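You operate a simulated robot arm through the tools that you are given. There is no shell and no other tool. Be economical: measure what you need, move in short steps, check, and stop when the job is done.

You run a simulated two-armed robot. Do the job below in one go: nothing can be reset, and whatever is moved stays where it is left.

JOB
Pick up the danger tag that says "repair" with one hand, pass it to the other hand and put it on the plate behind the welder. Put the grey suction cup on the packing bench. Switch the blue-tipped lever on. Put the yellow meter on the drawings. Open the table drawer, put the green-grip disc in the inside of the table drawer and shut the drawer again. Take the red lock pin and leave it on the top of the tilt stand. Put the grey housing that says "22" from the top of the pallet load on top of the white filter there and the grey housing labelled "19" on the plate under the bar lights. Put the 44 steel nest from the fitting bench on the green case and the 36 steel nest on the blue case there. Take the filter core with black ends from the green mat and put it on top of the black black-ringed cylinder. Any order will do. Set down upright: grey suction cup, red lock pin, grey housing. The blue-tipped lever goes to its stop.
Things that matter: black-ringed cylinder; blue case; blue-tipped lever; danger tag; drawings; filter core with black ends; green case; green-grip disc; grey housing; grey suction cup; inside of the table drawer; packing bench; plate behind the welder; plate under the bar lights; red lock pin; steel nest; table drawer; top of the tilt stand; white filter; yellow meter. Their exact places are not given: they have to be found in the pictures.

It is judged by the outcome, as a careful person would: the job done as asked, and still so three seconds after it is handed in. It fails if anything else is knocked over, pushed out of place, dropped, spilled or broken.

ROBOT AND FRAMES
Two 7-joint arms with two-finger parallel grippers on one trunk, on a base that drives. Base frame: it is fixed to the floor where the robot stands at the start and does not move with it; the origin is under the middle of the robot, x ahead of it, y to its left, z up. Units: mm, degrees, N and s.
The left shoulder is at the start at [50, 165, 1159], the right one opposite. With the tool pointing down near the work surface each hand reaches from about 100 to 660 mm from the robot's upright axis, wherever it stands, measured 20 degrees to its own side. Places, roughly: black-ringed cylinder (5x5x5 cm) [4600, -500, 900]; blue case [4750, -1750, 750]; blue-tipped lever [-100, -2300, 900]; danger tag [750, -250, 1250]; drawings (47x37x1 cm) [-1000, 1100, 1000]; filter core with black ends (2x2x3 cm) [4800, 500, 900]; green case [4750, -1250, 750]; green-grip disc (5x5x3 cm) [400, -2400, 900]; grey housing [3750, -2500, 750]; grey suction cup (4x4x6 cm) [-200, -2300, 900]; inside of the table drawer [-1000, 1100, 900]; packing bench [2700, -2400, 900]; plate behind the welder (29x15 cm) [900, 760, 860]; plate under the bar lights (27x16 cm) [2500, 1140, 860]; red lock pin (3x3x6 cm) [700, -2200, 900]; steel nest [4750, -1000, 750]; table drawer [-1000, 1100, 900]; top of the tilt stand [-1000, -1500, 300]; white filter [3750, -2500, 750]; yellow meter [250, -2250, 1000]. Payload 3.91 kg a hand.
The TCP of each hand is the grasp point between the finger pads, 30 mm short of the fingertips. In the tool frame z runs along the fingers and y along their closing line. The gripper opens to 110 mm. The fingers are 20 mm wide and 10 mm thick; the gripper's body (48 by 112 mm) begins 55 mm behind the TCP.
Orientation is told as [roll, pitch, yaw] about the base's x, y, z axes, in that order, counted from this pose: with the fingers straight down and closing along the base's y, the tool's x points along the base's -x, its y along +y and its z along -z.

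CONTROLS
- The arms move only by the tool jog_arm. It takes "left_steps", "right_steps" or both (then of equal length, played together; a hand with none holds still); each is a list of rows, each an object of numbers (a shift or turn left out is 0, a gripper value left out holds the last): "jaw": the opening, from 0 (shut) to 1 (fully open); "dx", "dy", "dz": the shift along the base's x, y, z in units of 300 mm (1.0 is 300 mm); "rx", "ry", "rz": the turn, a rotation vector about the base's x, y, z in units of 180 degrees (1.0 is 180 degrees). In form: [{"jaw": .., "dx": .., "dy": .., "dz": .., "rx": .., "ry": .., "rz": ..}, ...]. A call has 1 to 8 rows; each row is the pose to reach, as a shift and turn from the pose commanded when the call began. A call with a number of a shift or a turn outside -1 to 1 is refused whole. Rows are played at 5 a second. More than 50 mm and 8.6 degrees between two rows, or a gripper value outside its range, and nothing of the call is played. A pose out of reach is approached as far as the arm can. The call stops where the force on the tool passes 40 N (or 10 N more than at its start, if that is more) or the arm is blocked; 0.2 s more then pass. The fingers move at their own pace (about 45 mm/s each) and stop on an object; they squeeze with about 34 N. The grip force told is the motor's: it shows also when the fingers shut on nothing. Time passes only in rows, and 0.2 s behind the last, so rows that repeat a pose let the fingers close. The reply holds the time, the measured pose of the TCP, the force on the tool along the base axes, the opening and the grip force, in the units named above and with some noise, with the torque about the TCP (base axes, N m) and any sound that the robot's microphone picked up.
- Cameras (640 x 400 px; columns grow to the right, rows downward): "scene" is now at [116.3, 4.7, 1391.6]; the picture's right is [-0.12, -0.99, 0.00], its down [-0.04, 0.01, -1.00] and it looks along [0.99, -0.12, -0.04] (base axes); focal length 214 px, centre (320, 200). "left" rides on the left gripper at [72, -17, -103] in its tool frame; the picture's right is [0.23, 0.97, 0.00], its down [-0.76, 0.18, -0.62] and it looks along [-0.61, 0.14, 0.78] (tool axes); focal length 222 px, centre (320, 200). "right" rides on the right gripper at [72, 17, -103] in its tool frame; the picture's right is [-0.23, 0.97, 0.00], its down [-0.76, -0.18, -0.62] and it looks along [-0.61, -0.14, 0.78] (tool axes); focal length 222 px, centre (320, 200).
- snapshot(camera): a new picture of that camera. The clock stands still meanwhile.
- raise_lower(by): slides the trunk up (or, below 0, down) by that many mm; the arms and the scene camera ride with it, the base frame stays. It gives what a move gives, with no picture.
- drive_base(legs): drives the robot by 1 to 6 legs, each [ahead, left, turn to the left] in mm, mm and degrees, along the robot's own axes; the way and the turn of a leg run together, so that a leg with both is an arc; at most 1500 mm and 180 degrees a leg. The arms and the cameras ride along, it lands a little off, and it stops where it bumps. It gives what a move gives.
- pan_tilt(pan, tilt): turns the head with the scene camera to pan (to the left, within 80 degrees either way) and tilt (down, from -29 to 69), counted from straight ahead of the robot. It gives what a move gives.
- pixel_to_xyz(camera, pixels): there is no depth. For up to 12 entries [column, row, z] of the newest picture of that camera ("zoom" is the newest enlarged one), the place [x, y] in the base frame at which the ray of that pixel passes the height z, good to about 2 mm, but the place of the scene camera against the robot may be out by one fixed shift of up to 25 mm in any direction. The clock stands still meanwhile.
- zoom(camera, box): a new picture of the part [left, top, right, bottom] of that camera's present view, enlarged. The clock stands still meanwhile.
- close_job(): hands the job in; it is judged then, once.

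Keep the steps short. Do not move on a guess: measure, check each grasp and each placing, and mend mistakes. In all there are 378 turns and 340 pictures (those below and enlarged ones count). Leave the grippers open and the arms clear of the work at the hand-in unless told otherwise, and finish with a single line.

The tools are called after "Emit:" as name(argument=value, ...) on one line, values as JSON. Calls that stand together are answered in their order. jog_arm: Moves the arms, as the interface text tells. Its arguments: {"type":"object","properties":{"left_steps":{"type":"array","items":{"type":"object","properties":{"jaw":{"type":"number"},"dx":{"type":"number"},"dy":{"type":"number"},"dz":{"type":"number"},"rx":{"type":"number"},"ry":{"type":"number"},"rz":{"type":"number"}}}},"right_steps":{"type":"array","items":{"type":"object","properties":{"jaw":{"type":"number"},"dx":{"type":"number"},"dy":{"type":"number"},"dz":{"type":"number"},"rx":{"type":"number"},"ry":{"type":"number"},"rz":{"type":"number"}}}}},"required":[]} The other tools are called the same way: raise_lower (by) slides the trunk up or down; drive_base (legs) drives the base; pan_tilt (pan, tilt) turns the head that bears the scene camera; snapshot (camera) takes a picture; pixel_to_xyz (camera, pixels) gives the place at which the rays of pixels pass given heights; zoom (camera, box) takes an enlarged picture of a part of a camera's view; close_job () hands the job in.

At the start:

```text
time_s: 0.0
left_tcp_pos: [285.5, 40.9, 1413.0]
left_tcp_rot: [-0.1, -0.1, 0.1]
left_force: [-0.5, 0.3, -0.3]
left_ft_torque: [0.02, 0.0, 0.0]
left_gripper_width: 109.9
left_gripper_force: 0.1
right_tcp_pos: [463.5, -372.9, 999.8]
right_tcp_rot: [0.0, -0.1, 0.0]
right_force: [1.1, -0.5, -0.3]
right_ft_torque: [-0.09, 0.04, 0.0]
right_gripper_width: 109.9
right_gripper_force: 0.1
trunk travel left (down, up): [-379.0, 124.0]
robot x, y, heading: [-0.8, -0.7, 0.0]
head pan, tilt: [-6.7, 2.5]
```

scene: 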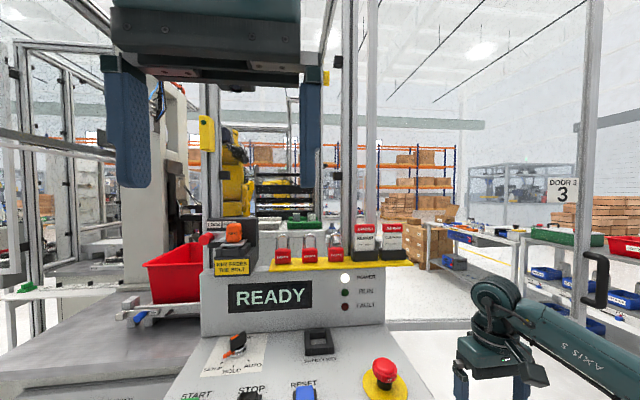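
right: 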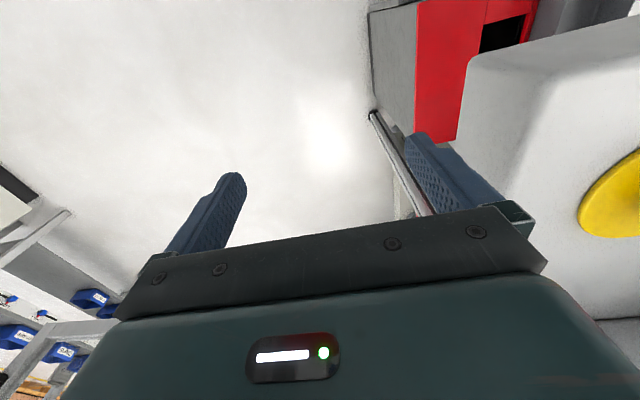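
left: 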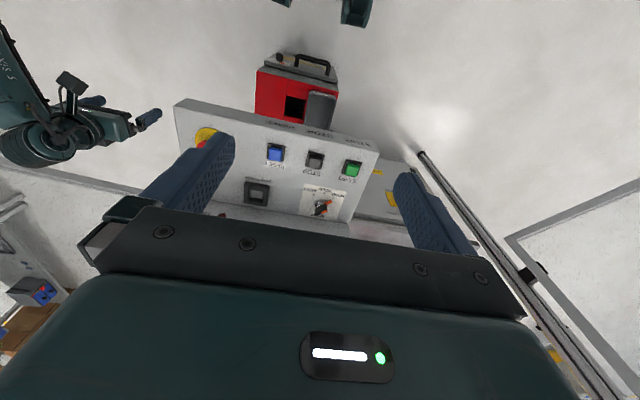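

I see the control console with tags at about (363,240) and (390,235). I'll zoom in on the tags first.

Emit:
zoom(camera="scene", box=[200, 200, 420, 338])

Emit:
zoom(camera="scene", box=[340, 210, 420, 260])

```text
2.90 times, centred on (310, 269) of scene
```

zoom: 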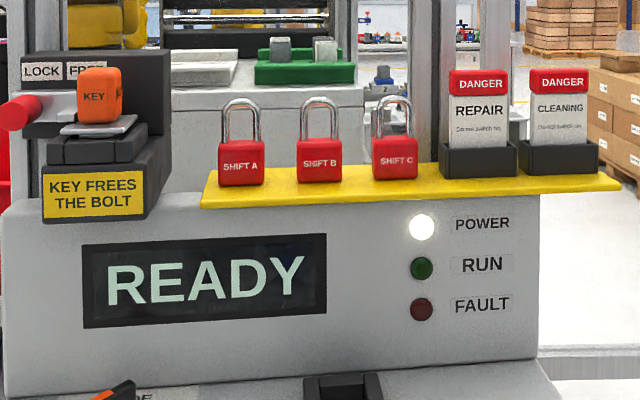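

```text
8.00 times, centred on (380, 235) of scene
```

zoom: 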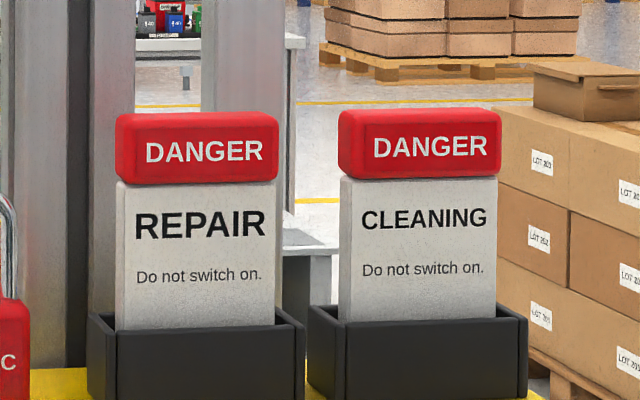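

The REPAIR tag is the left one of the two. I'll look around to learn the obstacles near here: left side, then right side.

Emit:
pan_tilt(pan=55, tilt=25)

Emit:
snapshot(camera="scene")

Emit:
pan_tilt(pan=-60, tilt=20)

Emit:
snapshot(camera="scene")

Emit:
pan_tilt(pan=-10, tilt=30)

Emit:
snapshot(camera="scene")

```text
time_s: 1.3
left_tcp_pos: [286.6, 41.0, 1412.3]
left_tcp_rot: [-0.1, -0.1, 0.1]
left_force: [0.3, -0.1, 0.2]
left_ft_torque: [-0.02, 0.01, -0.02]
left_gripper_width: 110.0
left_gripper_force: 0.1
right_tcp_pos: [462.2, -373.2, 1000.2]
right_tcp_rot: [0.1, -0.1, 0.1]
right_force: [-0.6, 0.1, 0.0]
right_ft_torque: [0.0, 0.02, -0.04]
right_gripper_width: 109.9
right_gripper_force: 0.2
trunk travel left (down, up): [-379.0, 124.0]
robot x, y, heading: [-2.8, -2.4, -0.1]
head pan, tilt: [55.0, 25.0]
```

```text
334 pictures are left
```

scene: 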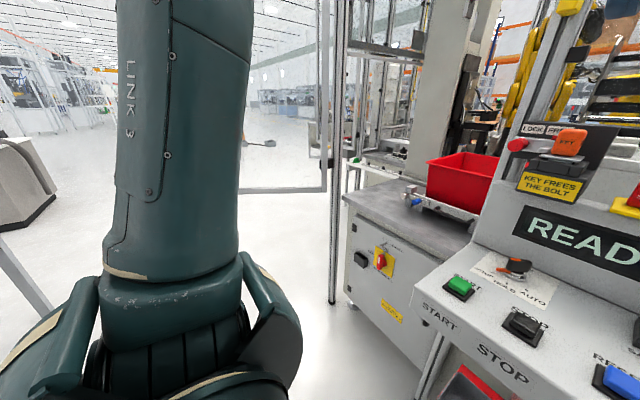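

```text
time_s: 3.3
left_tcp_pos: [285.0, 40.8, 1414.8]
left_tcp_rot: [-0.1, -0.1, 0.0]
left_force: [0.6, -0.4, 0.5]
left_ft_torque: [-0.02, -0.03, 0.0]
left_gripper_width: 110.1
left_gripper_force: 0.1
right_tcp_pos: [462.8, -373.3, 999.6]
right_tcp_rot: [0.0, 0.0, 0.0]
right_force: [-0.8, -0.1, -0.2]
right_ft_torque: [0.01, -0.03, 0.0]
right_gripper_width: 110.3
right_gripper_force: 0.0
trunk travel left (down, up): [-379.0, 124.0]
robot x, y, heading: [0.2, -1.0, -0.3]
head pan, tilt: [-60.0, 20.0]
```

```text
333 pictures are left
```

scene: 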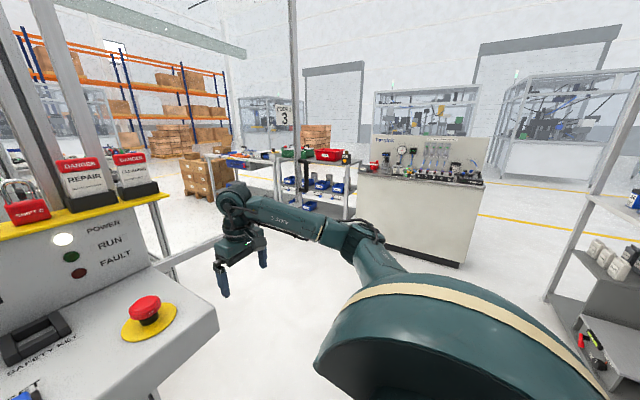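

```text
time_s: 4.4
left_tcp_pos: [285.7, 39.5, 1412.7]
left_tcp_rot: [0.0, -0.2, 0.0]
left_force: [-0.3, 0.3, -0.2]
left_ft_torque: [0.01, -0.01, 0.0]
left_gripper_width: 109.8
left_gripper_force: 0.0
right_tcp_pos: [462.3, -372.8, 999.1]
right_tcp_rot: [0.0, -0.1, 0.1]
right_force: [0.3, -0.7, 0.2]
right_ft_torque: [0.0, -0.04, 0.01]
right_gripper_width: 110.0
right_gripper_force: 0.1
trunk travel left (down, up): [-379.0, 124.0]
robot x, y, heading: [-2.5, 2.9, -0.3]
head pan, tilt: [-10.0, 30.0]
```

```text
332 pictures are left
```

scene: 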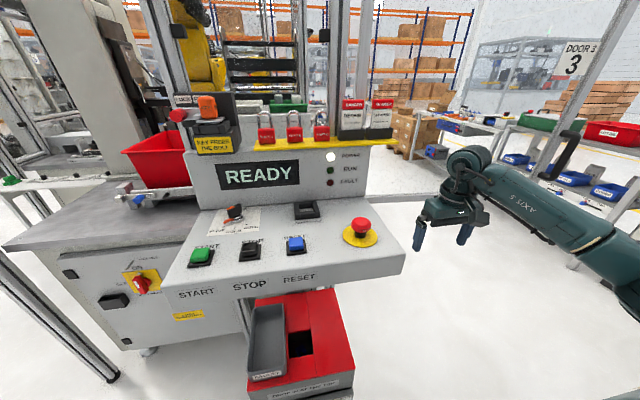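

Emit:
pixel_to_xyz(camera="scene", pixels=[[407, 245, 950], [407, 272, 900], [165, 285, 930], [250, 360, 500], [355, 380, 300], [353, 135, 1200], [353, 104, 1280], [375, 104, 1280], [392, 104, 1280]])

Emit:
raise_lower(by=120)

Emit:
snapshot(camera="scene")

```text
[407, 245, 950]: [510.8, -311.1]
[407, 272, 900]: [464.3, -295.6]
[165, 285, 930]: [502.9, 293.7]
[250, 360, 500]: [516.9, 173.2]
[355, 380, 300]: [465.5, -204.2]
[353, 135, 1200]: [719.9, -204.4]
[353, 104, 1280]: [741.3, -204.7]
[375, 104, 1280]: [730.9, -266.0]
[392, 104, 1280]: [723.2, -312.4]
```

```text
time_s: 5.9
left_tcp_pos: [286.4, 40.2, 1532.7]
left_tcp_rot: [-0.1, -0.2, 0.1]
left_force: [0.1, -0.6, 1.0]
left_ft_torque: [-0.01, 0.0, -0.04]
left_gripper_width: 110.0
left_gripper_force: 0.0
right_tcp_pos: [463.2, -372.9, 1120.1]
right_tcp_rot: [0.0, 0.0, 0.0]
right_force: [0.1, 0.1, 0.9]
right_ft_torque: [0.0, 0.01, 0.0]
right_gripper_width: 110.0
right_gripper_force: 0.0
trunk travel left (down, up): [-499.0, 4.0]
robot x, y, heading: [0.7, -0.1, -0.1]
head pan, tilt: [-10.0, 30.0]
```

```text
331 pictures are left
```

scene: 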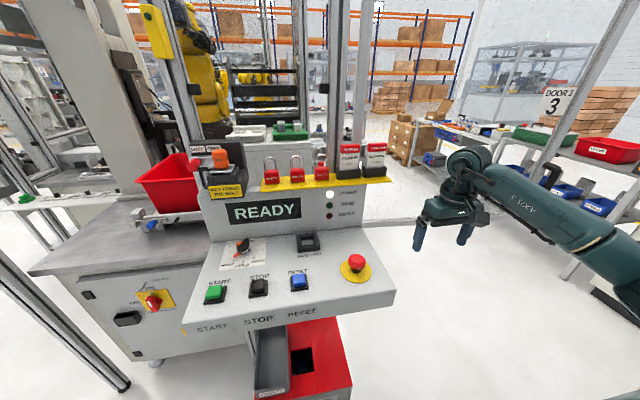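

Emit:
zoom(camera="scene", box=[310, 120, 410, 182])

Emit:
pixel_to_xyz(camera="zoom", pixels=[[250, 150, 1270], [250, 150, 1250], [250, 150, 1230], [440, 150, 1250]])

```text
6.40 times, centred on (360, 151) of scene
```

zoom: 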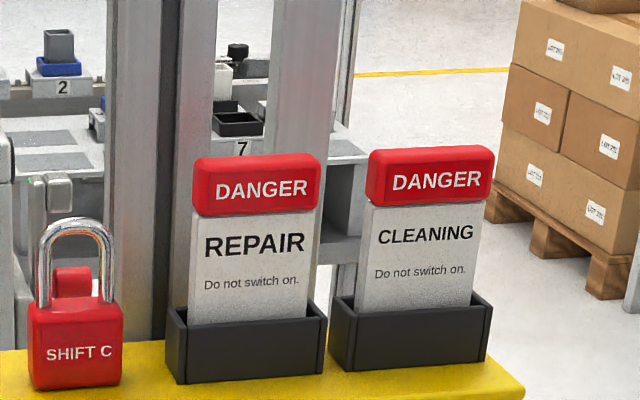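

```text
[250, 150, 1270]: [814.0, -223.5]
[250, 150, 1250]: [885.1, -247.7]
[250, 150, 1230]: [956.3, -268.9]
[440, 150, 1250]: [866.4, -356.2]
```

Tag top is around x≈790, z≈1270. I'll move the base a little ahead and to the right so the right hand can reach it.

Emit:
drive_base(legs=[[150, -100, 0]])

Emit:
jog_arm(right_steps=[{"dz": 0.16}, {"dz": 0.32}, {"dz": 0.48}, {"dz": 0.64}, {"dz": 0.8}, {"dz": 0.96}])

Emit:
snapshot(camera="right")

Emit:
snapshot(camera="scene")

```text
time_s: 7.4
left_tcp_pos: [330.4, -45.8, 1532.7]
left_tcp_rot: [0.0, -0.2, 0.1]
left_force: [0.8, -1.5, 0.2]
left_ft_torque: [0.02, 0.04, -0.01]
left_gripper_width: 110.0
left_gripper_force: 0.1
right_tcp_pos: [507.6, -456.8, 1119.2]
right_tcp_rot: [0.2, 0.1, 0.1]
right_force: [0.1, -0.7, -0.2]
right_ft_torque: [-0.01, 0.01, -0.03]
right_gripper_width: 110.2
right_gripper_force: 0.1
trunk travel left (down, up): [-499.0, 4.0]
robot x, y, heading: [44.6, -81.8, 0.4]
head pan, tilt: [-10.0, 30.0]
stopped in leg 1: the robot was blocked; the commanded pose is now the measured one
```

```text
time_s: 8.8
left_tcp_pos: [326.9, -40.3, 1533.4]
left_tcp_rot: [-0.2, -0.2, 0.2]
left_force: [0.4, -0.1, 0.2]
left_ft_torque: [-0.01, 0.02, -0.02]
left_gripper_width: 109.8
left_gripper_force: 0.1
right_tcp_pos: [505.5, -455.0, 1409.7]
right_tcp_rot: [-0.1, -0.2, 0.2]
right_force: [-0.5, 0.4, -0.1]
right_ft_torque: [-0.02, 0.01, 0.0]
right_gripper_width: 110.1
right_gripper_force: 0.1
trunk travel left (down, up): [-499.0, 4.0]
robot x, y, heading: [40.2, -83.5, 0.1]
head pan, tilt: [-10.0, 30.0]
```

```text
329 pictures are left
```

right: 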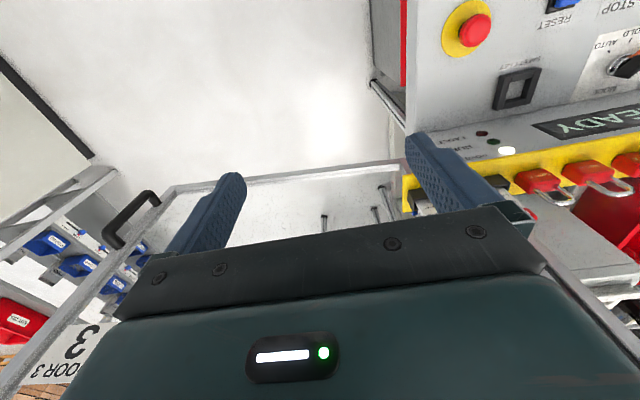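

```text
328 pictures are left
```

scene: 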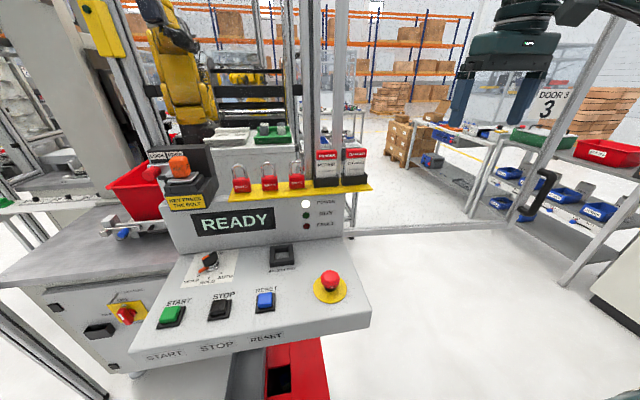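

The base bumped around x=45 (red bin box). I'll try the reach from here, moving the right hand high above the tags to look at them.

Emit:
jog_arm(right_steps=[{"dx": 0.1, "dy": 0.12}, {"dx": 0.2, "dy": 0.24}, {"dx": 0.3, "dy": 0.36}, {"dx": 0.4, "dy": 0.48}, {"dx": 0.5, "dy": 0.6}, {"dx": 0.58, "dy": 0.72}, {"dx": 0.7, "dy": 0.78}])

Emit:
snapshot(camera="right")

```text
time_s: 10.4
left_tcp_pos: [328.1, -40.8, 1532.7]
left_tcp_rot: [-0.1, -0.2, 0.2]
left_force: [-0.3, 1.0, -0.5]
left_ft_torque: [-0.02, 0.04, -0.01]
left_gripper_width: 110.2
left_gripper_force: 0.1
right_tcp_pos: [625.2, -247.4, 1364.4]
right_tcp_rot: [-0.2, 0.1, 0.3]
right_force: [0.0, 0.1, -0.6]
right_ft_torque: [0.03, -0.02, -0.02]
right_gripper_width: 110.0
right_gripper_force: 0.1
right hand out of reach, approached as far as the arm can: row 4, 5, 6, 7
trunk travel left (down, up): [-499.0, 4.0]
robot x, y, heading: [41.8, -81.0, 0.3]
head pan, tilt: [-10.0, 30.0]
```

```text
327 pictures are left
```

right: 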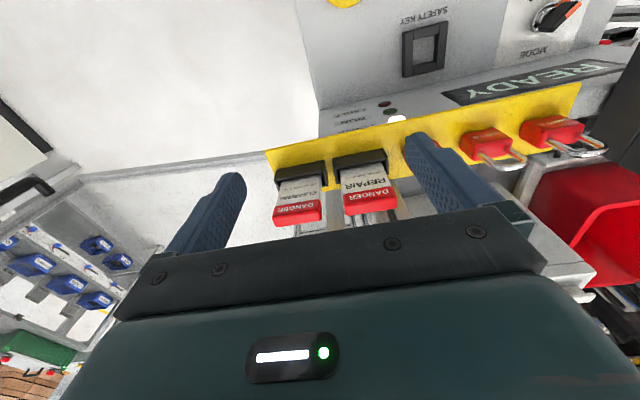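

Emit:
zoom(camera="right", box=[260, 130, 420, 230])

Emit:
pixel_to_xyz(camera="right", pixels=[[370, 210, 1300], [370, 210, 1270], [370, 210, 1240]])

```text
4.00 times, centred on (340, 180) of right
```

zoom: 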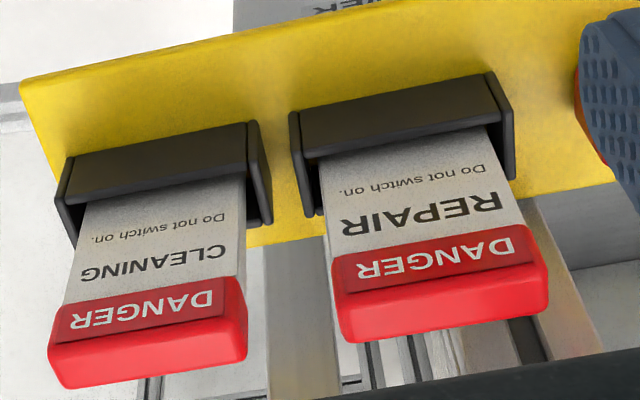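

```text
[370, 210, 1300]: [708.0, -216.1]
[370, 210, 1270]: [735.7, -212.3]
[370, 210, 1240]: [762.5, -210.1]
```

The hand can't reach further straight down, so I'll tilt it 45° forward (fingers forward-down) at this spot and look again.

Emit:
jog_arm(right_steps=[{"ry": -0.042, "jaw": 0.82}, {"ry": -0.084}, {"ry": -0.126}, {"ry": -0.168}, {"ry": -0.21}, {"ry": -0.25}, {"ry": -0.25}])

Emit:
snapshot(camera="right")

```text
time_s: 12.0
left_tcp_pos: [328.3, -41.1, 1532.5]
left_tcp_rot: [-0.1, -0.3, 0.3]
left_force: [0.2, 0.5, -0.2]
left_ft_torque: [0.0, 0.04, 0.02]
left_gripper_width: 110.0
left_gripper_force: 0.1
right_tcp_pos: [627.1, -247.2, 1367.5]
right_tcp_rot: [-0.2, -45.2, 0.1]
right_force: [0.2, -0.4, 0.5]
right_ft_torque: [0.02, -0.05, -0.02]
right_gripper_width: 90.1
right_gripper_force: 0.1
trunk travel left (down, up): [-499.0, 4.0]
robot x, y, heading: [45.0, -83.4, 0.0]
head pan, tilt: [-10.0, 30.0]
```

```text
325 pictures are left
```

right: 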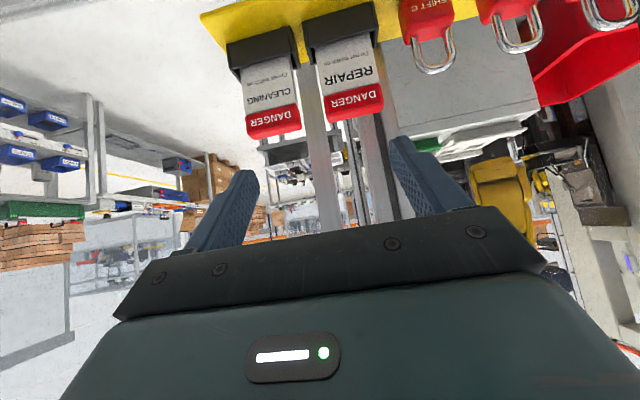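

Emit:
zoom(camera="right", box=[220, 0, 420, 125])

```text
3.20 times, centred on (320, 62) of right
```

zoom: 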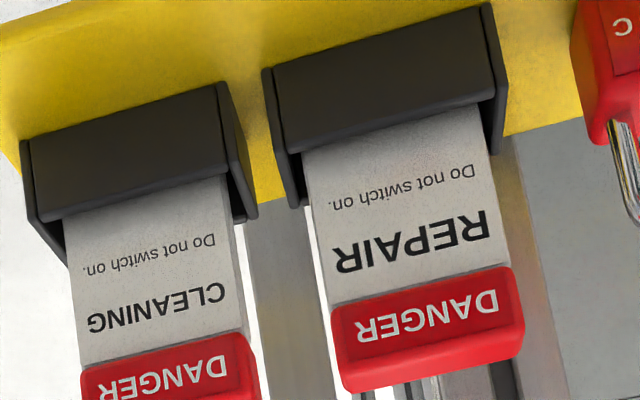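

Emit:
pixel_to_xyz(camera="right", pixels=[[351.3, 90.3, 1300], [351.3, 90.3, 1250], [351.3, 90.3, 1220], [323.75, 96.9, 1250], [378.75, 83.75, 1250], [355, 118, 1270], [355, 118, 1260]])

```text
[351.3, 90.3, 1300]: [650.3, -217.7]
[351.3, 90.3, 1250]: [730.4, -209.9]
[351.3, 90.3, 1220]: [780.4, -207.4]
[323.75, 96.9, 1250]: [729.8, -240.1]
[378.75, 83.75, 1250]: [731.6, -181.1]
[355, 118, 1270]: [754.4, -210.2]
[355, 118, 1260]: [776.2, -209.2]
```

Two views give the REPAIR head centre at about (721,-211,1269), about 57 wide and 17 thick. I'll line the right hand up along its 45° approach line.

Emit:
jog_arm(right_steps=[{"dx": 0.04, "dy": 0.12, "dz": -0.05, "jaw": 0.68}, {"dx": 0.12, "dy": 0.12, "dz": -0.13}, {"dx": 0.12, "dy": 0.12, "dz": -0.13}])

Emit:
snapshot(camera="right")

```text
time_s: 12.8
left_tcp_pos: [326.9, -41.3, 1533.5]
left_tcp_rot: [-0.2, -0.2, 0.2]
left_force: [0.3, 0.8, -0.3]
left_ft_torque: [-0.02, 0.02, -0.02]
left_gripper_width: 109.9
left_gripper_force: 0.0
right_tcp_pos: [662.9, -210.8, 1327.9]
right_tcp_rot: [-0.2, -45.1, 0.3]
right_force: [-0.5, 0.0, 0.0]
right_ft_torque: [-0.01, -0.03, -0.01]
right_gripper_width: 74.8
right_gripper_force: 0.2
trunk travel left (down, up): [-499.0, 4.0]
robot x, y, heading: [43.1, -83.9, 0.3]
head pan, tilt: [-10.0, 30.0]
```

```text
323 pictures are left
```

right: 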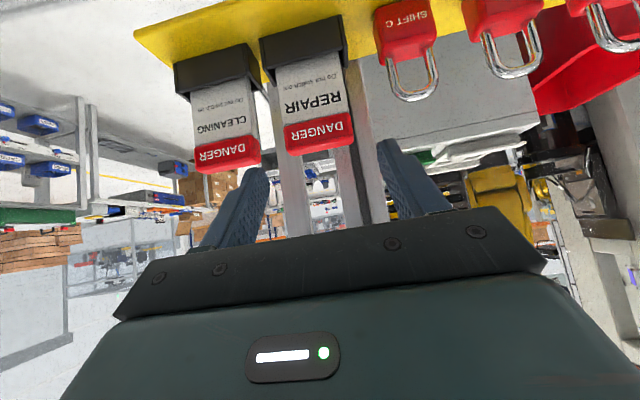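

Emit:
pixel_to_xyz(camera="right", pixels=[[286, 125, 1258], [353, 113, 1258], [290, 150, 1280], [355, 140, 1280], [320, 130, 1269], [260, 165, 1280]])

```text
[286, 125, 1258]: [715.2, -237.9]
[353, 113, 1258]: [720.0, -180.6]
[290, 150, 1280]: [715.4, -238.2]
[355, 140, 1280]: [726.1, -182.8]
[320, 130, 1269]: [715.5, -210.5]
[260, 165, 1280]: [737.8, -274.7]
```

Measurement agrees (centre y −210, front face x ≈ 716). I'll advance and close.

Emit:
jog_arm(right_steps=[{"dx": 0.07, "dz": -0.07, "jaw": 0.68}, {"dx": 0.14, "dz": -0.14}, {"dx": 0.2, "dz": -0.2}, {"dx": 0.2, "dz": -0.2}])

Emit:
snapshot(camera="right")

```text
time_s: 13.8
left_tcp_pos: [327.3, -41.2, 1533.4]
left_tcp_rot: [-0.1, -0.2, 0.2]
left_force: [-0.2, -0.1, -0.8]
left_ft_torque: [-0.02, -0.01, -0.01]
left_gripper_width: 109.9
left_gripper_force: 0.1
right_tcp_pos: [722.2, -211.4, 1266.7]
right_tcp_rot: [-0.1, -45.0, 0.4]
right_force: [0.0, -0.4, 0.5]
right_ft_torque: [0.0, 0.01, -0.01]
right_gripper_width: 74.6
right_gripper_force: 0.1
trunk travel left (down, up): [-499.0, 4.0]
robot x, y, heading: [38.5, -84.9, 0.1]
head pan, tilt: [-10.0, 30.0]
```

```text
322 pictures are left
```

right: 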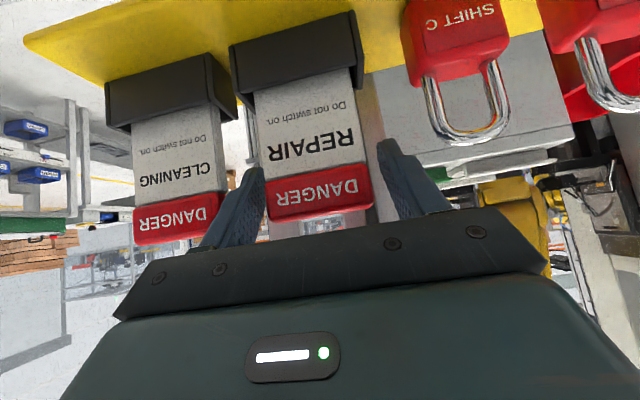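

The fingers straddle the head with room on both sides. I'll close, then lift straight up.

Emit:
jog_arm(right_steps=[{"jaw": 0.3}, {"jaw": 0.3}, {"jaw": 0.3}, {"dz": 0.05, "jaw": 0.3}, {"dz": 0.15}, {"dz": 0.28}, {"dz": 0.4}])

Emit:
snapshot(camera="right")

Emit:
snapshot(camera="scene")

```text
time_s: 15.4
left_tcp_pos: [326.9, -41.3, 1533.7]
left_tcp_rot: [-0.2, -0.2, 0.1]
left_force: [0.2, 0.8, -0.2]
left_ft_torque: [-0.01, -0.03, 0.0]
left_gripper_width: 110.0
left_gripper_force: 0.1
right_tcp_pos: [721.2, -212.9, 1386.9]
right_tcp_rot: [-0.4, -45.1, 0.4]
right_force: [-0.1, -0.1, -0.1]
right_ft_torque: [-0.01, 0.02, -0.01]
right_gripper_width: 57.5
right_gripper_force: 33.9
trunk travel left (down, up): [-499.0, 4.0]
robot x, y, heading: [44.8, -83.8, 0.1]
head pan, tilt: [-10.0, 30.0]
```

```text
321 pictures are left
```

right: 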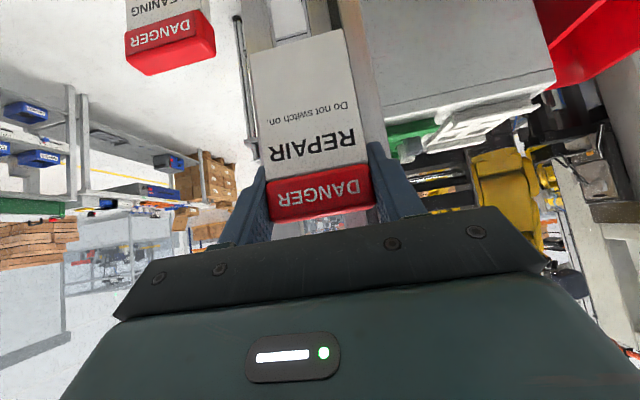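

```text
320 pictures are left
```

scene: 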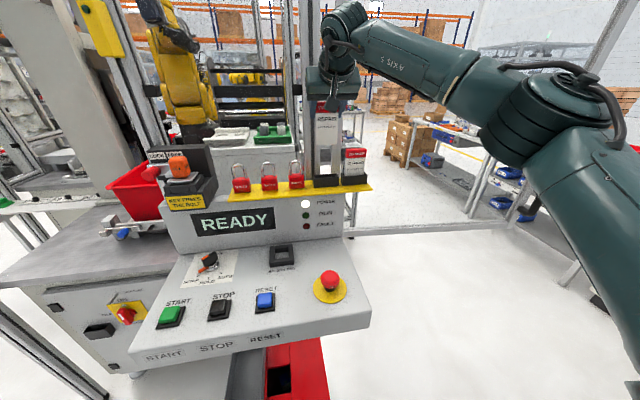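

The tag is held (57.5 mm). I'll drive back 250 mm for free space before the hand-over.

Emit:
drive_base(legs=[[-250, 0, 0]])

Emit:
jog_arm(right_steps=[{"dx": -0.1, "dy": 0.05}, {"dx": -0.22, "dy": 0.1, "ry": 0.04}, {"dx": -0.34, "dy": 0.15, "ry": 0.085}, {"dx": -0.45, "dy": 0.2, "ry": 0.13}, {"dx": -0.45, "dy": 0.25, "ry": 0.175}, {"dx": -0.45, "dy": 0.28, "ry": 0.22}, {"dx": -0.45, "dy": 0.3, "ry": 0.25}], left_steps=[{"dx": -0.08, "dy": 0.1, "dz": -0.02}, {"dx": -0.16, "dy": 0.2, "dz": -0.04}, {"dx": -0.16, "dy": 0.33}, {"dx": -0.16, "dy": 0.46}, {"dx": -0.16, "dy": 0.6}, {"dx": -0.1, "dy": 0.7}, {"dx": 0, "dy": 0.75}])

Emit:
snapshot(camera="scene")

```text
time_s: 17.2
left_tcp_pos: [78.9, -43.6, 1533.2]
left_tcp_rot: [-0.2, -0.3, 0.0]
left_force: [-0.1, 0.7, -0.2]
left_ft_torque: [-0.01, 0.0, 0.03]
left_gripper_width: 110.1
left_gripper_force: 0.0
right_tcp_pos: [472.6, -215.7, 1387.2]
right_tcp_rot: [-0.2, -45.0, 0.0]
right_force: [0.1, 0.0, 0.5]
right_ft_torque: [0.0, -0.01, 0.0]
right_gripper_width: 57.3
right_gripper_force: 33.7
trunk travel left (down, up): [-499.0, 4.0]
robot x, y, heading: [-208.6, -85.6, -0.1]
head pan, tilt: [-10.0, 30.0]
```

```text
time_s: 18.8
left_tcp_pos: [112.5, 153.5, 1485.7]
left_tcp_rot: [-0.3, -0.2, 0.1]
left_force: [-0.3, -0.6, 0.2]
left_ft_torque: [-0.02, -0.01, 0.0]
left_gripper_width: 110.1
left_gripper_force: 0.1
left hand out of reach, approached as far as the arm can: row 3, 4, 5, 6, 7
right_tcp_pos: [337.1, -124.7, 1386.6]
right_tcp_rot: [-0.2, 0.0, 0.1]
right_force: [0.3, 0.7, -0.2]
right_ft_torque: [-0.03, 0.0, 0.03]
right_gripper_width: 57.1
right_gripper_force: 34.0
trunk travel left (down, up): [-499.0, 4.0]
robot x, y, heading: [-210.3, -81.6, -0.1]
head pan, tilt: [-10.0, 30.0]
```

```text
319 pictures are left
```

scene: 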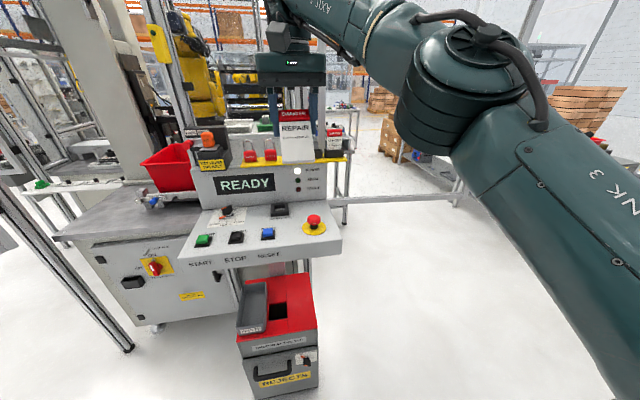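

The tag hangs at 45°, held by the right hand. I'll center the right hand lower, and bring the left hand down and pitched forward.

Emit:
jog_arm(right_steps=[{"dz": -0.1, "dy": 0.05}, {"dz": -0.2, "dy": 0.1}, {"dz": -0.3, "dy": 0.13}, {"dz": -0.33, "dy": 0.13}, {"dz": -0.33, "dy": 0.13}, {"dz": -0.33, "dy": 0.13}, {"dz": -0.33, "dy": 0.13}, {"dz": -0.33, "dy": 0.13}], left_steps=[{"dz": -0.08, "ry": -0.045, "jaw": 0.65}, {"dz": -0.16, "ry": -0.09}, {"dz": -0.24, "ry": -0.135}, {"dz": -0.32, "ry": -0.18}, {"dz": -0.4, "ry": -0.225}, {"dz": -0.48, "ry": -0.27}, {"dz": -0.56, "ry": -0.315}, {"dz": -0.6, "ry": -0.36}])

Emit:
snapshot(camera="left")

```text
time_s: 20.6
left_tcp_pos: [158.5, 159.7, 1374.7]
left_tcp_rot: [-0.3, -64.9, 0.1]
left_force: [0.2, -0.2, -0.1]
left_ft_torque: [0.05, 0.0, -0.04]
left_gripper_width: 71.6
left_gripper_force: 0.1
left hand out of reach, approached as far as the arm can: row 7, 8
right_tcp_pos: [338.0, -88.1, 1288.1]
right_tcp_rot: [-0.2, -0.1, 0.1]
right_force: [0.0, 0.0, 0.3]
right_ft_torque: [-0.02, 0.0, 0.0]
right_gripper_width: 57.4
right_gripper_force: 33.4
trunk travel left (down, up): [-499.0, 4.0]
robot x, y, heading: [-204.3, -85.5, 0.2]
head pan, tilt: [-10.0, 30.0]
```

```text
318 pictures are left
```

left: 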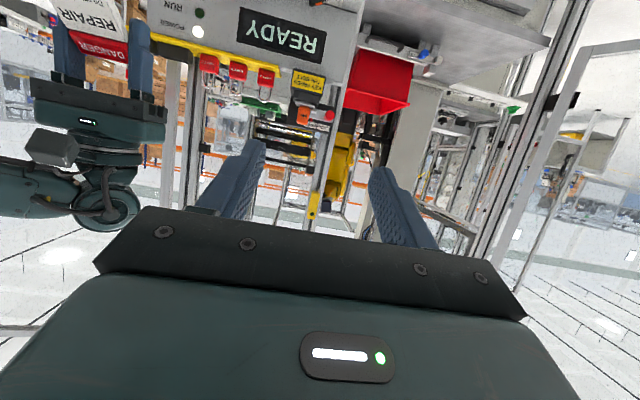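

Emit:
jog_arm(left_steps=[{"dz": -0.1, "dy": -0.1, "dx": 0.02}, {"dz": -0.19, "dy": -0.22, "dx": 0.04}, {"dz": -0.28, "dy": -0.34, "dx": 0.06}, {"dz": -0.28, "dy": -0.48, "dx": 0.08}, {"dz": -0.28, "dy": -0.62, "dx": 0.08}, {"dz": -0.28, "dy": -0.74, "dx": 0.08}, {"dz": -0.28, "dy": -0.82, "dx": 0.08}])

Emit:
snapshot(camera="left")

```text
time_s: 22.2
left_tcp_pos: [184.1, -86.4, 1290.4]
left_tcp_rot: [-0.2, -64.9, 0.0]
left_force: [0.3, -0.4, -0.2]
left_ft_torque: [0.0, 0.03, -0.01]
left_gripper_width: 71.8
left_gripper_force: 0.1
left hand out of reach, approached as far as the arm can: row 1, 2, 3
right_tcp_pos: [337.4, -88.8, 1288.3]
right_tcp_rot: [-0.1, 0.0, 0.0]
right_force: [-0.8, -0.3, -0.2]
right_ft_torque: [0.03, -0.01, 0.01]
right_gripper_width: 57.1
right_gripper_force: 34.7
trunk travel left (down, up): [-499.0, 4.0]
robot x, y, heading: [-206.8, -83.1, -0.2]
head pan, tilt: [-10.0, 30.0]
```

```text
317 pictures are left
```

left: 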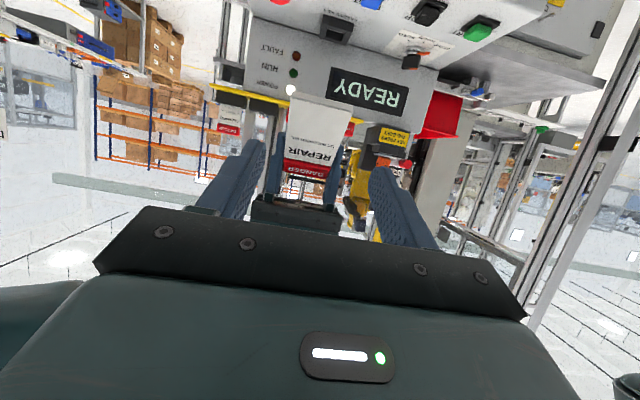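

Emit:
pixel_to_xyz(camera="left", pixels=[[321, 102, 1240], [321, 102, 1230], [321, 102, 1220], [289, 95, 1225], [355, 108, 1225], [315, 160, 1275], [315, 160, 1265], [315, 160, 1255]])

```text
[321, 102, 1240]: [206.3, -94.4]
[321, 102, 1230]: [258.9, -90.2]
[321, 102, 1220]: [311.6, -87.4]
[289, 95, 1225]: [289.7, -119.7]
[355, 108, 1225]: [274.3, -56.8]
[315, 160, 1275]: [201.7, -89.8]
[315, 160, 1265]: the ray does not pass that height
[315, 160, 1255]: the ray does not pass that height
```

Tag bottom at about (277,-88,1228), 85 mm below the head centre. I'll advance the left hand along the approach to the body at (293,-88,1244).

Emit:
jog_arm(left_steps=[{"dx": 0.12, "dy": -0.005, "dz": -0.05}, {"dx": 0.24, "dy": -0.005, "dz": -0.1}, {"dx": 0.36, "dy": -0.005, "dz": -0.153}, {"dx": 0.36, "dy": -0.005, "dz": -0.153}])

Emit:
snapshot(camera="left")

Emit:
snapshot(camera="scene")

```text
time_s: 23.2
left_tcp_pos: [291.3, -88.6, 1243.7]
left_tcp_rot: [-0.1, -64.9, 0.1]
left_force: [0.1, 0.4, -1.0]
left_ft_torque: [0.0, -0.01, 0.02]
left_gripper_width: 71.6
left_gripper_force: 0.0
right_tcp_pos: [337.8, -88.2, 1288.7]
right_tcp_rot: [-0.3, 0.1, 0.1]
right_force: [-0.6, 0.1, -0.5]
right_ft_torque: [0.0, -0.04, 0.0]
right_gripper_width: 57.4
right_gripper_force: 33.7
trunk travel left (down, up): [-499.0, 4.0]
robot x, y, heading: [-209.9, -86.9, 0.1]
head pan, tilt: [-10.0, 30.0]
```

```text
316 pictures are left
```

left: 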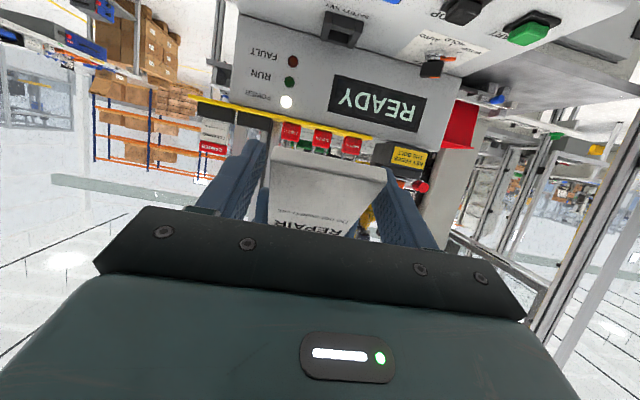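

```text
315 pictures are left
```

scene: 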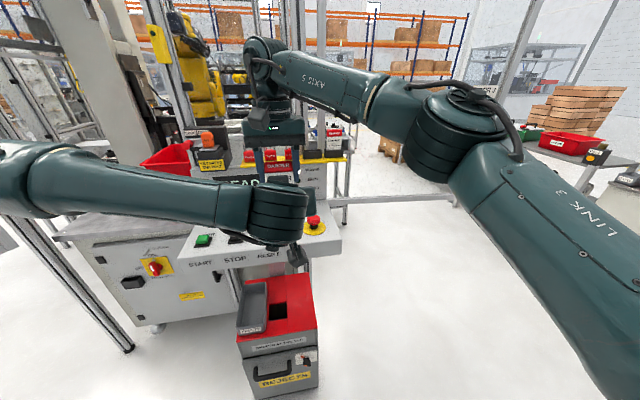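

The tag body sits between the left fingers. I'll close the left hand.

Emit:
jog_arm(left_steps=[{"jaw": 0.3}, {"jaw": 0.3}, {"jaw": 0.3}, {"jaw": 0.3}])

Emit:
snapshot(camera="left")

```text
time_s: 24.2
left_tcp_pos: [290.4, -88.8, 1243.6]
left_tcp_rot: [-0.2, -64.9, 0.2]
left_force: [1.2, 4.8, -1.2]
left_ft_torque: [-0.02, 0.07, 0.09]
left_gripper_width: 57.0
left_gripper_force: 34.0
right_tcp_pos: [338.5, -88.3, 1287.8]
right_tcp_rot: [-0.2, 0.0, -0.1]
right_force: [-3.6, -4.9, 0.6]
right_ft_torque: [-0.23, 0.15, 0.16]
right_gripper_width: 57.2
right_gripper_force: 33.2
trunk travel left (down, up): [-499.0, 4.0]
robot x, y, heading: [-202.2, -80.0, 0.0]
head pan, tilt: [-10.0, 30.0]
```

```text
314 pictures are left
```

left: 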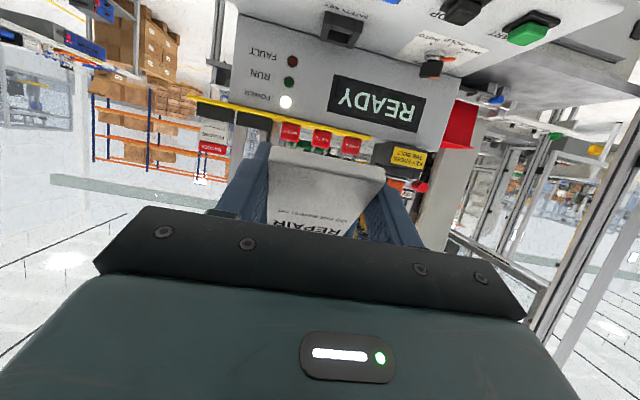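

Both hands hold it. I'll open the right hand, then raise it clear.

Emit:
jog_arm(right_steps=[{"jaw": 0.8}, {"jaw": 0.8}, {"dz": 0.08}, {"dz": 0.2}, {"dz": 0.35}, {"dz": 0.5, "dy": -0.05}, {"dz": 0.5, "dy": -0.2}, {"dz": 0.5, "dy": -0.35}])

Emit:
snapshot(camera="left")

```text
time_s: 26.0
left_tcp_pos: [292.0, -90.5, 1241.8]
left_tcp_rot: [-0.1, -64.9, -0.1]
left_force: [0.9, 1.0, 0.0]
left_ft_torque: [0.0, 0.0, 0.03]
left_gripper_width: 57.2
left_gripper_force: 34.5
right_tcp_pos: [334.2, -193.5, 1429.9]
right_tcp_rot: [0.0, 0.1, 0.1]
right_force: [-0.4, 0.0, 0.1]
right_ft_torque: [-0.01, 0.03, 0.04]
right_gripper_width: 87.7
right_gripper_force: 0.1
right hand out of reach, approached as far as the arm can: row 5, 6, 7, 8
trunk travel left (down, up): [-499.0, 4.0]
robot x, y, heading: [-206.9, -80.7, -0.0]
head pan, tilt: [-10.0, 30.0]
```

```text
313 pictures are left
```

left: 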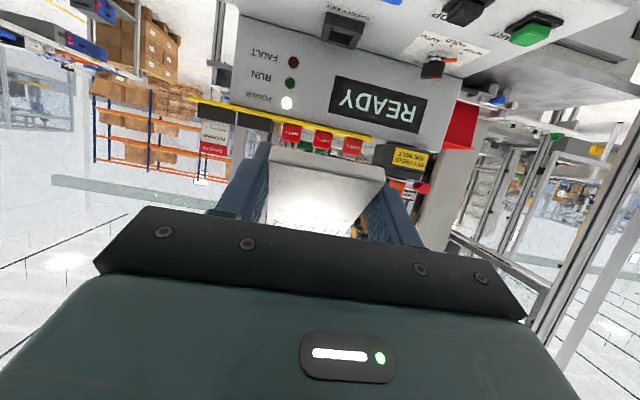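

The left hand alone holds the tag. Now I'll look for the plate behind the welder: pan left.

Emit:
pan_tilt(pan=32, tilt=15)

Emit:
snapshot(camera="scene")

Emit:
pan_tilt(pan=75, tilt=15)

Emit:
snapshot(camera="scene")

```text
time_s: 27.1
left_tcp_pos: [289.8, -88.0, 1243.0]
left_tcp_rot: [-0.3, -65.1, 0.1]
left_force: [-0.6, -0.3, -0.8]
left_ft_torque: [0.0, 0.01, 0.01]
left_gripper_width: 57.0
left_gripper_force: 34.2
right_tcp_pos: [330.2, -191.9, 1430.7]
right_tcp_rot: [-0.2, -0.1, 0.1]
right_force: [0.3, -0.4, 0.0]
right_ft_torque: [-0.01, 0.01, -0.02]
right_gripper_width: 87.8
right_gripper_force: 0.0
trunk travel left (down, up): [-499.0, 4.0]
robot x, y, heading: [-207.6, -82.2, 0.2]
head pan, tilt: [32.0, 15.0]
```

```text
312 pictures are left
```

scene: 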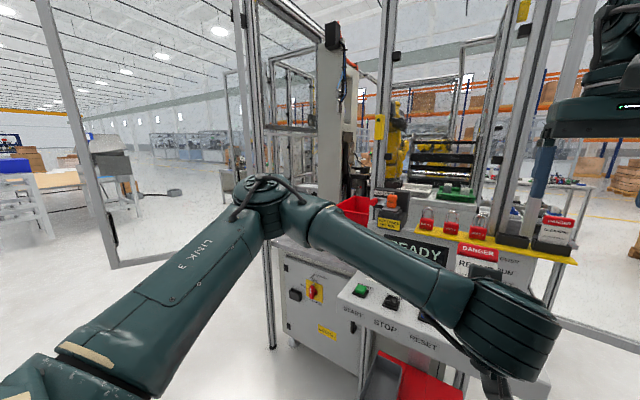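

```text
time_s: 28.2
left_tcp_pos: [290.9, -88.7, 1242.5]
left_tcp_rot: [-0.3, -65.0, 0.2]
left_force: [0.3, 0.2, 0.6]
left_ft_torque: [0.01, 0.01, 0.0]
left_gripper_width: 57.0
left_gripper_force: 34.0
right_tcp_pos: [330.9, -192.4, 1431.8]
right_tcp_rot: [-0.1, -0.1, 0.1]
right_force: [0.1, 0.8, 1.2]
right_ft_torque: [-0.04, 0.01, -0.01]
right_gripper_width: 87.8
right_gripper_force: 0.1
trunk travel left (down, up): [-499.0, 4.0]
robot x, y, heading: [-208.6, -80.4, -0.0]
head pan, tilt: [75.0, 15.0]
```

```text
311 pictures are left
```

scene: 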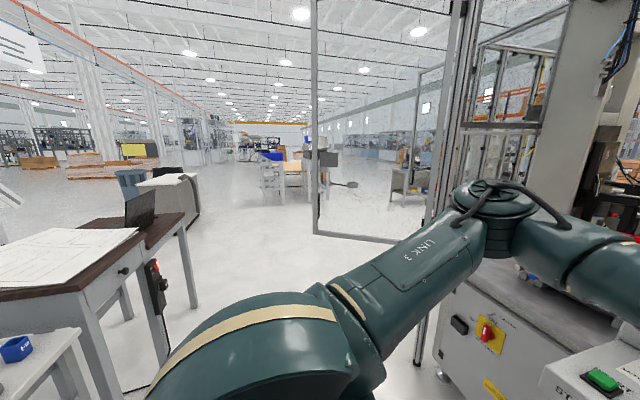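

Emit:
pixel_to_xyz(camera="scene", pixels=[[315, 236, 0], [415, 365, 0], [425, 243, 50], [320, 160, 860], [190, 310, 0], [80, 215, 860], [172, 395, 0]])

Emit:
zoom(camera="scene", box=[300, 100, 640, 312])

```text
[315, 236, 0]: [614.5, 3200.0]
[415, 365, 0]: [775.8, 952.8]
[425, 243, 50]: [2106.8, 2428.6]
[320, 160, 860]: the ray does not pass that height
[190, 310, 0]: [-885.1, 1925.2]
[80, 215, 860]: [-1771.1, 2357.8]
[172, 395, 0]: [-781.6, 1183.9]
```

```text
1.88 times, centred on (470, 206) of scene
```

zoom: 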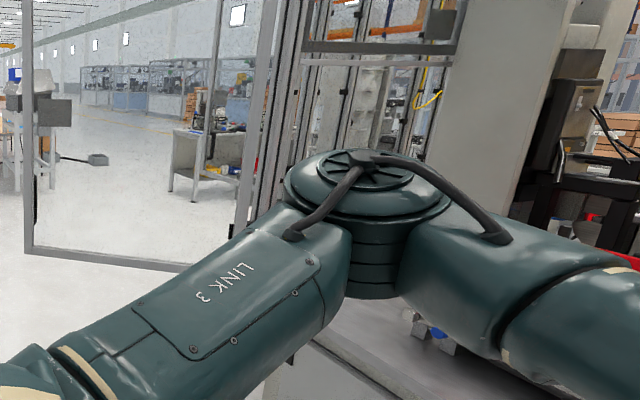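

The welder cell is to the left; I'll drive left to see behind it.

Emit:
jog_arm(left_steps=[{"dy": 0.14}, {"dy": 0.28}, {"dy": 0.42}, {"dy": 0.56}, {"dy": 0.7}, {"dy": 0.84}])

Emit:
drive_base(legs=[[0, 850, 0]])

Emit:
pan_tilt(pan=0, tilt=15)

Emit:
snapshot(camera="scene")

```text
time_s: 29.6
left_tcp_pos: [289.0, 164.7, 1242.3]
left_tcp_rot: [-0.3, -65.0, 0.0]
left_force: [-0.1, 0.0, 0.6]
left_ft_torque: [0.01, 0.01, 0.01]
left_gripper_width: 56.7
left_gripper_force: 34.1
right_tcp_pos: [330.9, -191.2, 1431.7]
right_tcp_rot: [-0.1, -0.3, 0.1]
right_force: [-0.4, 0.1, 0.9]
right_ft_torque: [-0.03, 0.0, -0.01]
right_gripper_width: 87.9
right_gripper_force: 0.0
trunk travel left (down, up): [-499.0, 4.0]
robot x, y, heading: [-208.0, -88.4, 0.3]
head pan, tilt: [75.0, 15.0]
```

```text
time_s: 37.5
left_tcp_pos: [287.3, 1020.3, 1242.8]
left_tcp_rot: [-0.3, -65.0, 0.3]
left_force: [-0.6, 0.2, -0.6]
left_ft_torque: [-0.01, -0.02, 0.0]
left_gripper_width: 56.9
left_gripper_force: 34.1
right_tcp_pos: [330.6, 666.2, 1431.7]
right_tcp_rot: [-0.1, -0.2, 0.2]
right_force: [-0.6, 0.4, -0.1]
right_ft_torque: [0.02, 0.0, 0.0]
right_gripper_width: 88.1
right_gripper_force: 0.0
trunk travel left (down, up): [-499.0, 4.0]
robot x, y, heading: [-209.7, 778.9, 0.2]
head pan, tilt: [75.0, 15.0]
```

```text
time_s: 38.9
left_tcp_pos: [287.4, 1020.7, 1243.1]
left_tcp_rot: [-0.3, -64.9, 0.4]
left_force: [0.4, -0.4, -0.9]
left_ft_torque: [0.01, 0.03, -0.01]
left_gripper_width: 56.9
left_gripper_force: 34.0
right_tcp_pos: [330.7, 666.6, 1430.9]
right_tcp_rot: [-0.1, -0.2, 0.1]
right_force: [-0.3, 0.3, 0.4]
right_ft_torque: [0.0, 0.02, 0.0]
right_gripper_width: 87.9
right_gripper_force: 0.0
trunk travel left (down, up): [-499.0, 4.0]
robot x, y, heading: [-205.8, 772.7, 0.2]
head pan, tilt: [0.0, 15.0]
```

```text
309 pictures are left
```

scene: 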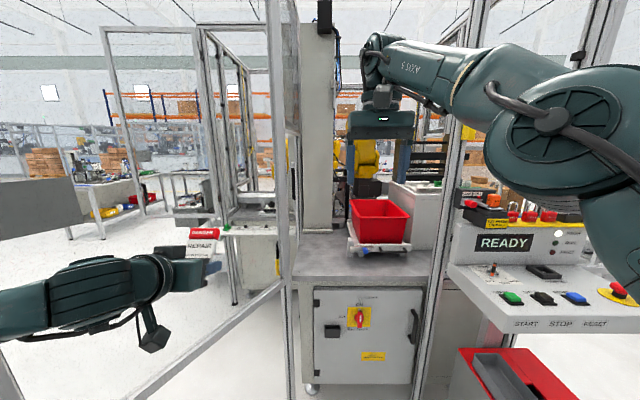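

Emit:
zoom(camera="scene", box=[90, 130, 340, 286])

```text
2.56 times, centred on (215, 208) of scene
```

zoom: 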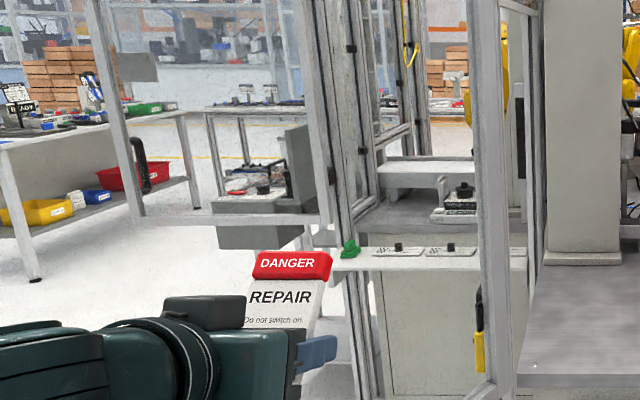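

Emit:
pixel_to_xyz(camera="scene", pixels=[[270, 287, 50], [160, 385, 50], [290, 395, 0], [236, 303, 0], [240, 228, 860], [300, 270, 860], [290, 235, 860], [110, 212, 100], [300, 277, 860], [425, 277, 860]])

Emit:
pan_tilt(pan=50, tilt=25)

Emit:
snapshot(camera="scene")

```text
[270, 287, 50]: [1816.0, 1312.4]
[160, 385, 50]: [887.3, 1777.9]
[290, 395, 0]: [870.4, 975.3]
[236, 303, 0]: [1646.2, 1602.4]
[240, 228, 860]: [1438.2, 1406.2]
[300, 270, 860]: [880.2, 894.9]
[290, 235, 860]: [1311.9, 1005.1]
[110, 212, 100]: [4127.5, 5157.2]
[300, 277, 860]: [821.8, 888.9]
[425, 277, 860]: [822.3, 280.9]
```

```text
time_s: 40.1
left_tcp_pos: [288.6, 1020.4, 1243.1]
left_tcp_rot: [-0.3, -64.9, 0.3]
left_force: [0.1, -0.6, -0.3]
left_ft_torque: [0.03, 0.01, -0.01]
left_gripper_width: 56.9
left_gripper_force: 33.9
right_tcp_pos: [329.8, 666.7, 1431.5]
right_tcp_rot: [-0.1, -0.1, 0.2]
right_force: [-0.5, 0.3, -0.2]
right_ft_torque: [-0.02, 0.03, 0.03]
right_gripper_width: 88.0
right_gripper_force: 0.0
trunk travel left (down, up): [-499.0, 4.0]
robot x, y, heading: [-203.8, 774.6, 0.2]
head pan, tilt: [50.0, 25.0]
```

```text
307 pictures are left
```

scene: 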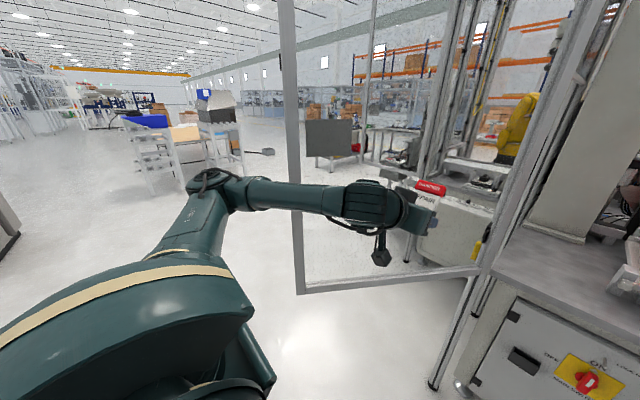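

Emit:
pixel_to_xyz(camera="scene", pixels=[[300, 293, 0], [300, 293, 100], [480, 272, 100], [435, 388, 0], [460, 260, 0], [405, 260, 0], [370, 270, 0]])

```text
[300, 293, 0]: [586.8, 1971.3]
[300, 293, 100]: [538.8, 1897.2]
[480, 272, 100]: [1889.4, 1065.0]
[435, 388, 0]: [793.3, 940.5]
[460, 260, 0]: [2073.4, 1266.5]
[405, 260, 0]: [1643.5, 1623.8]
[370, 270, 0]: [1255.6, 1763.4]
```

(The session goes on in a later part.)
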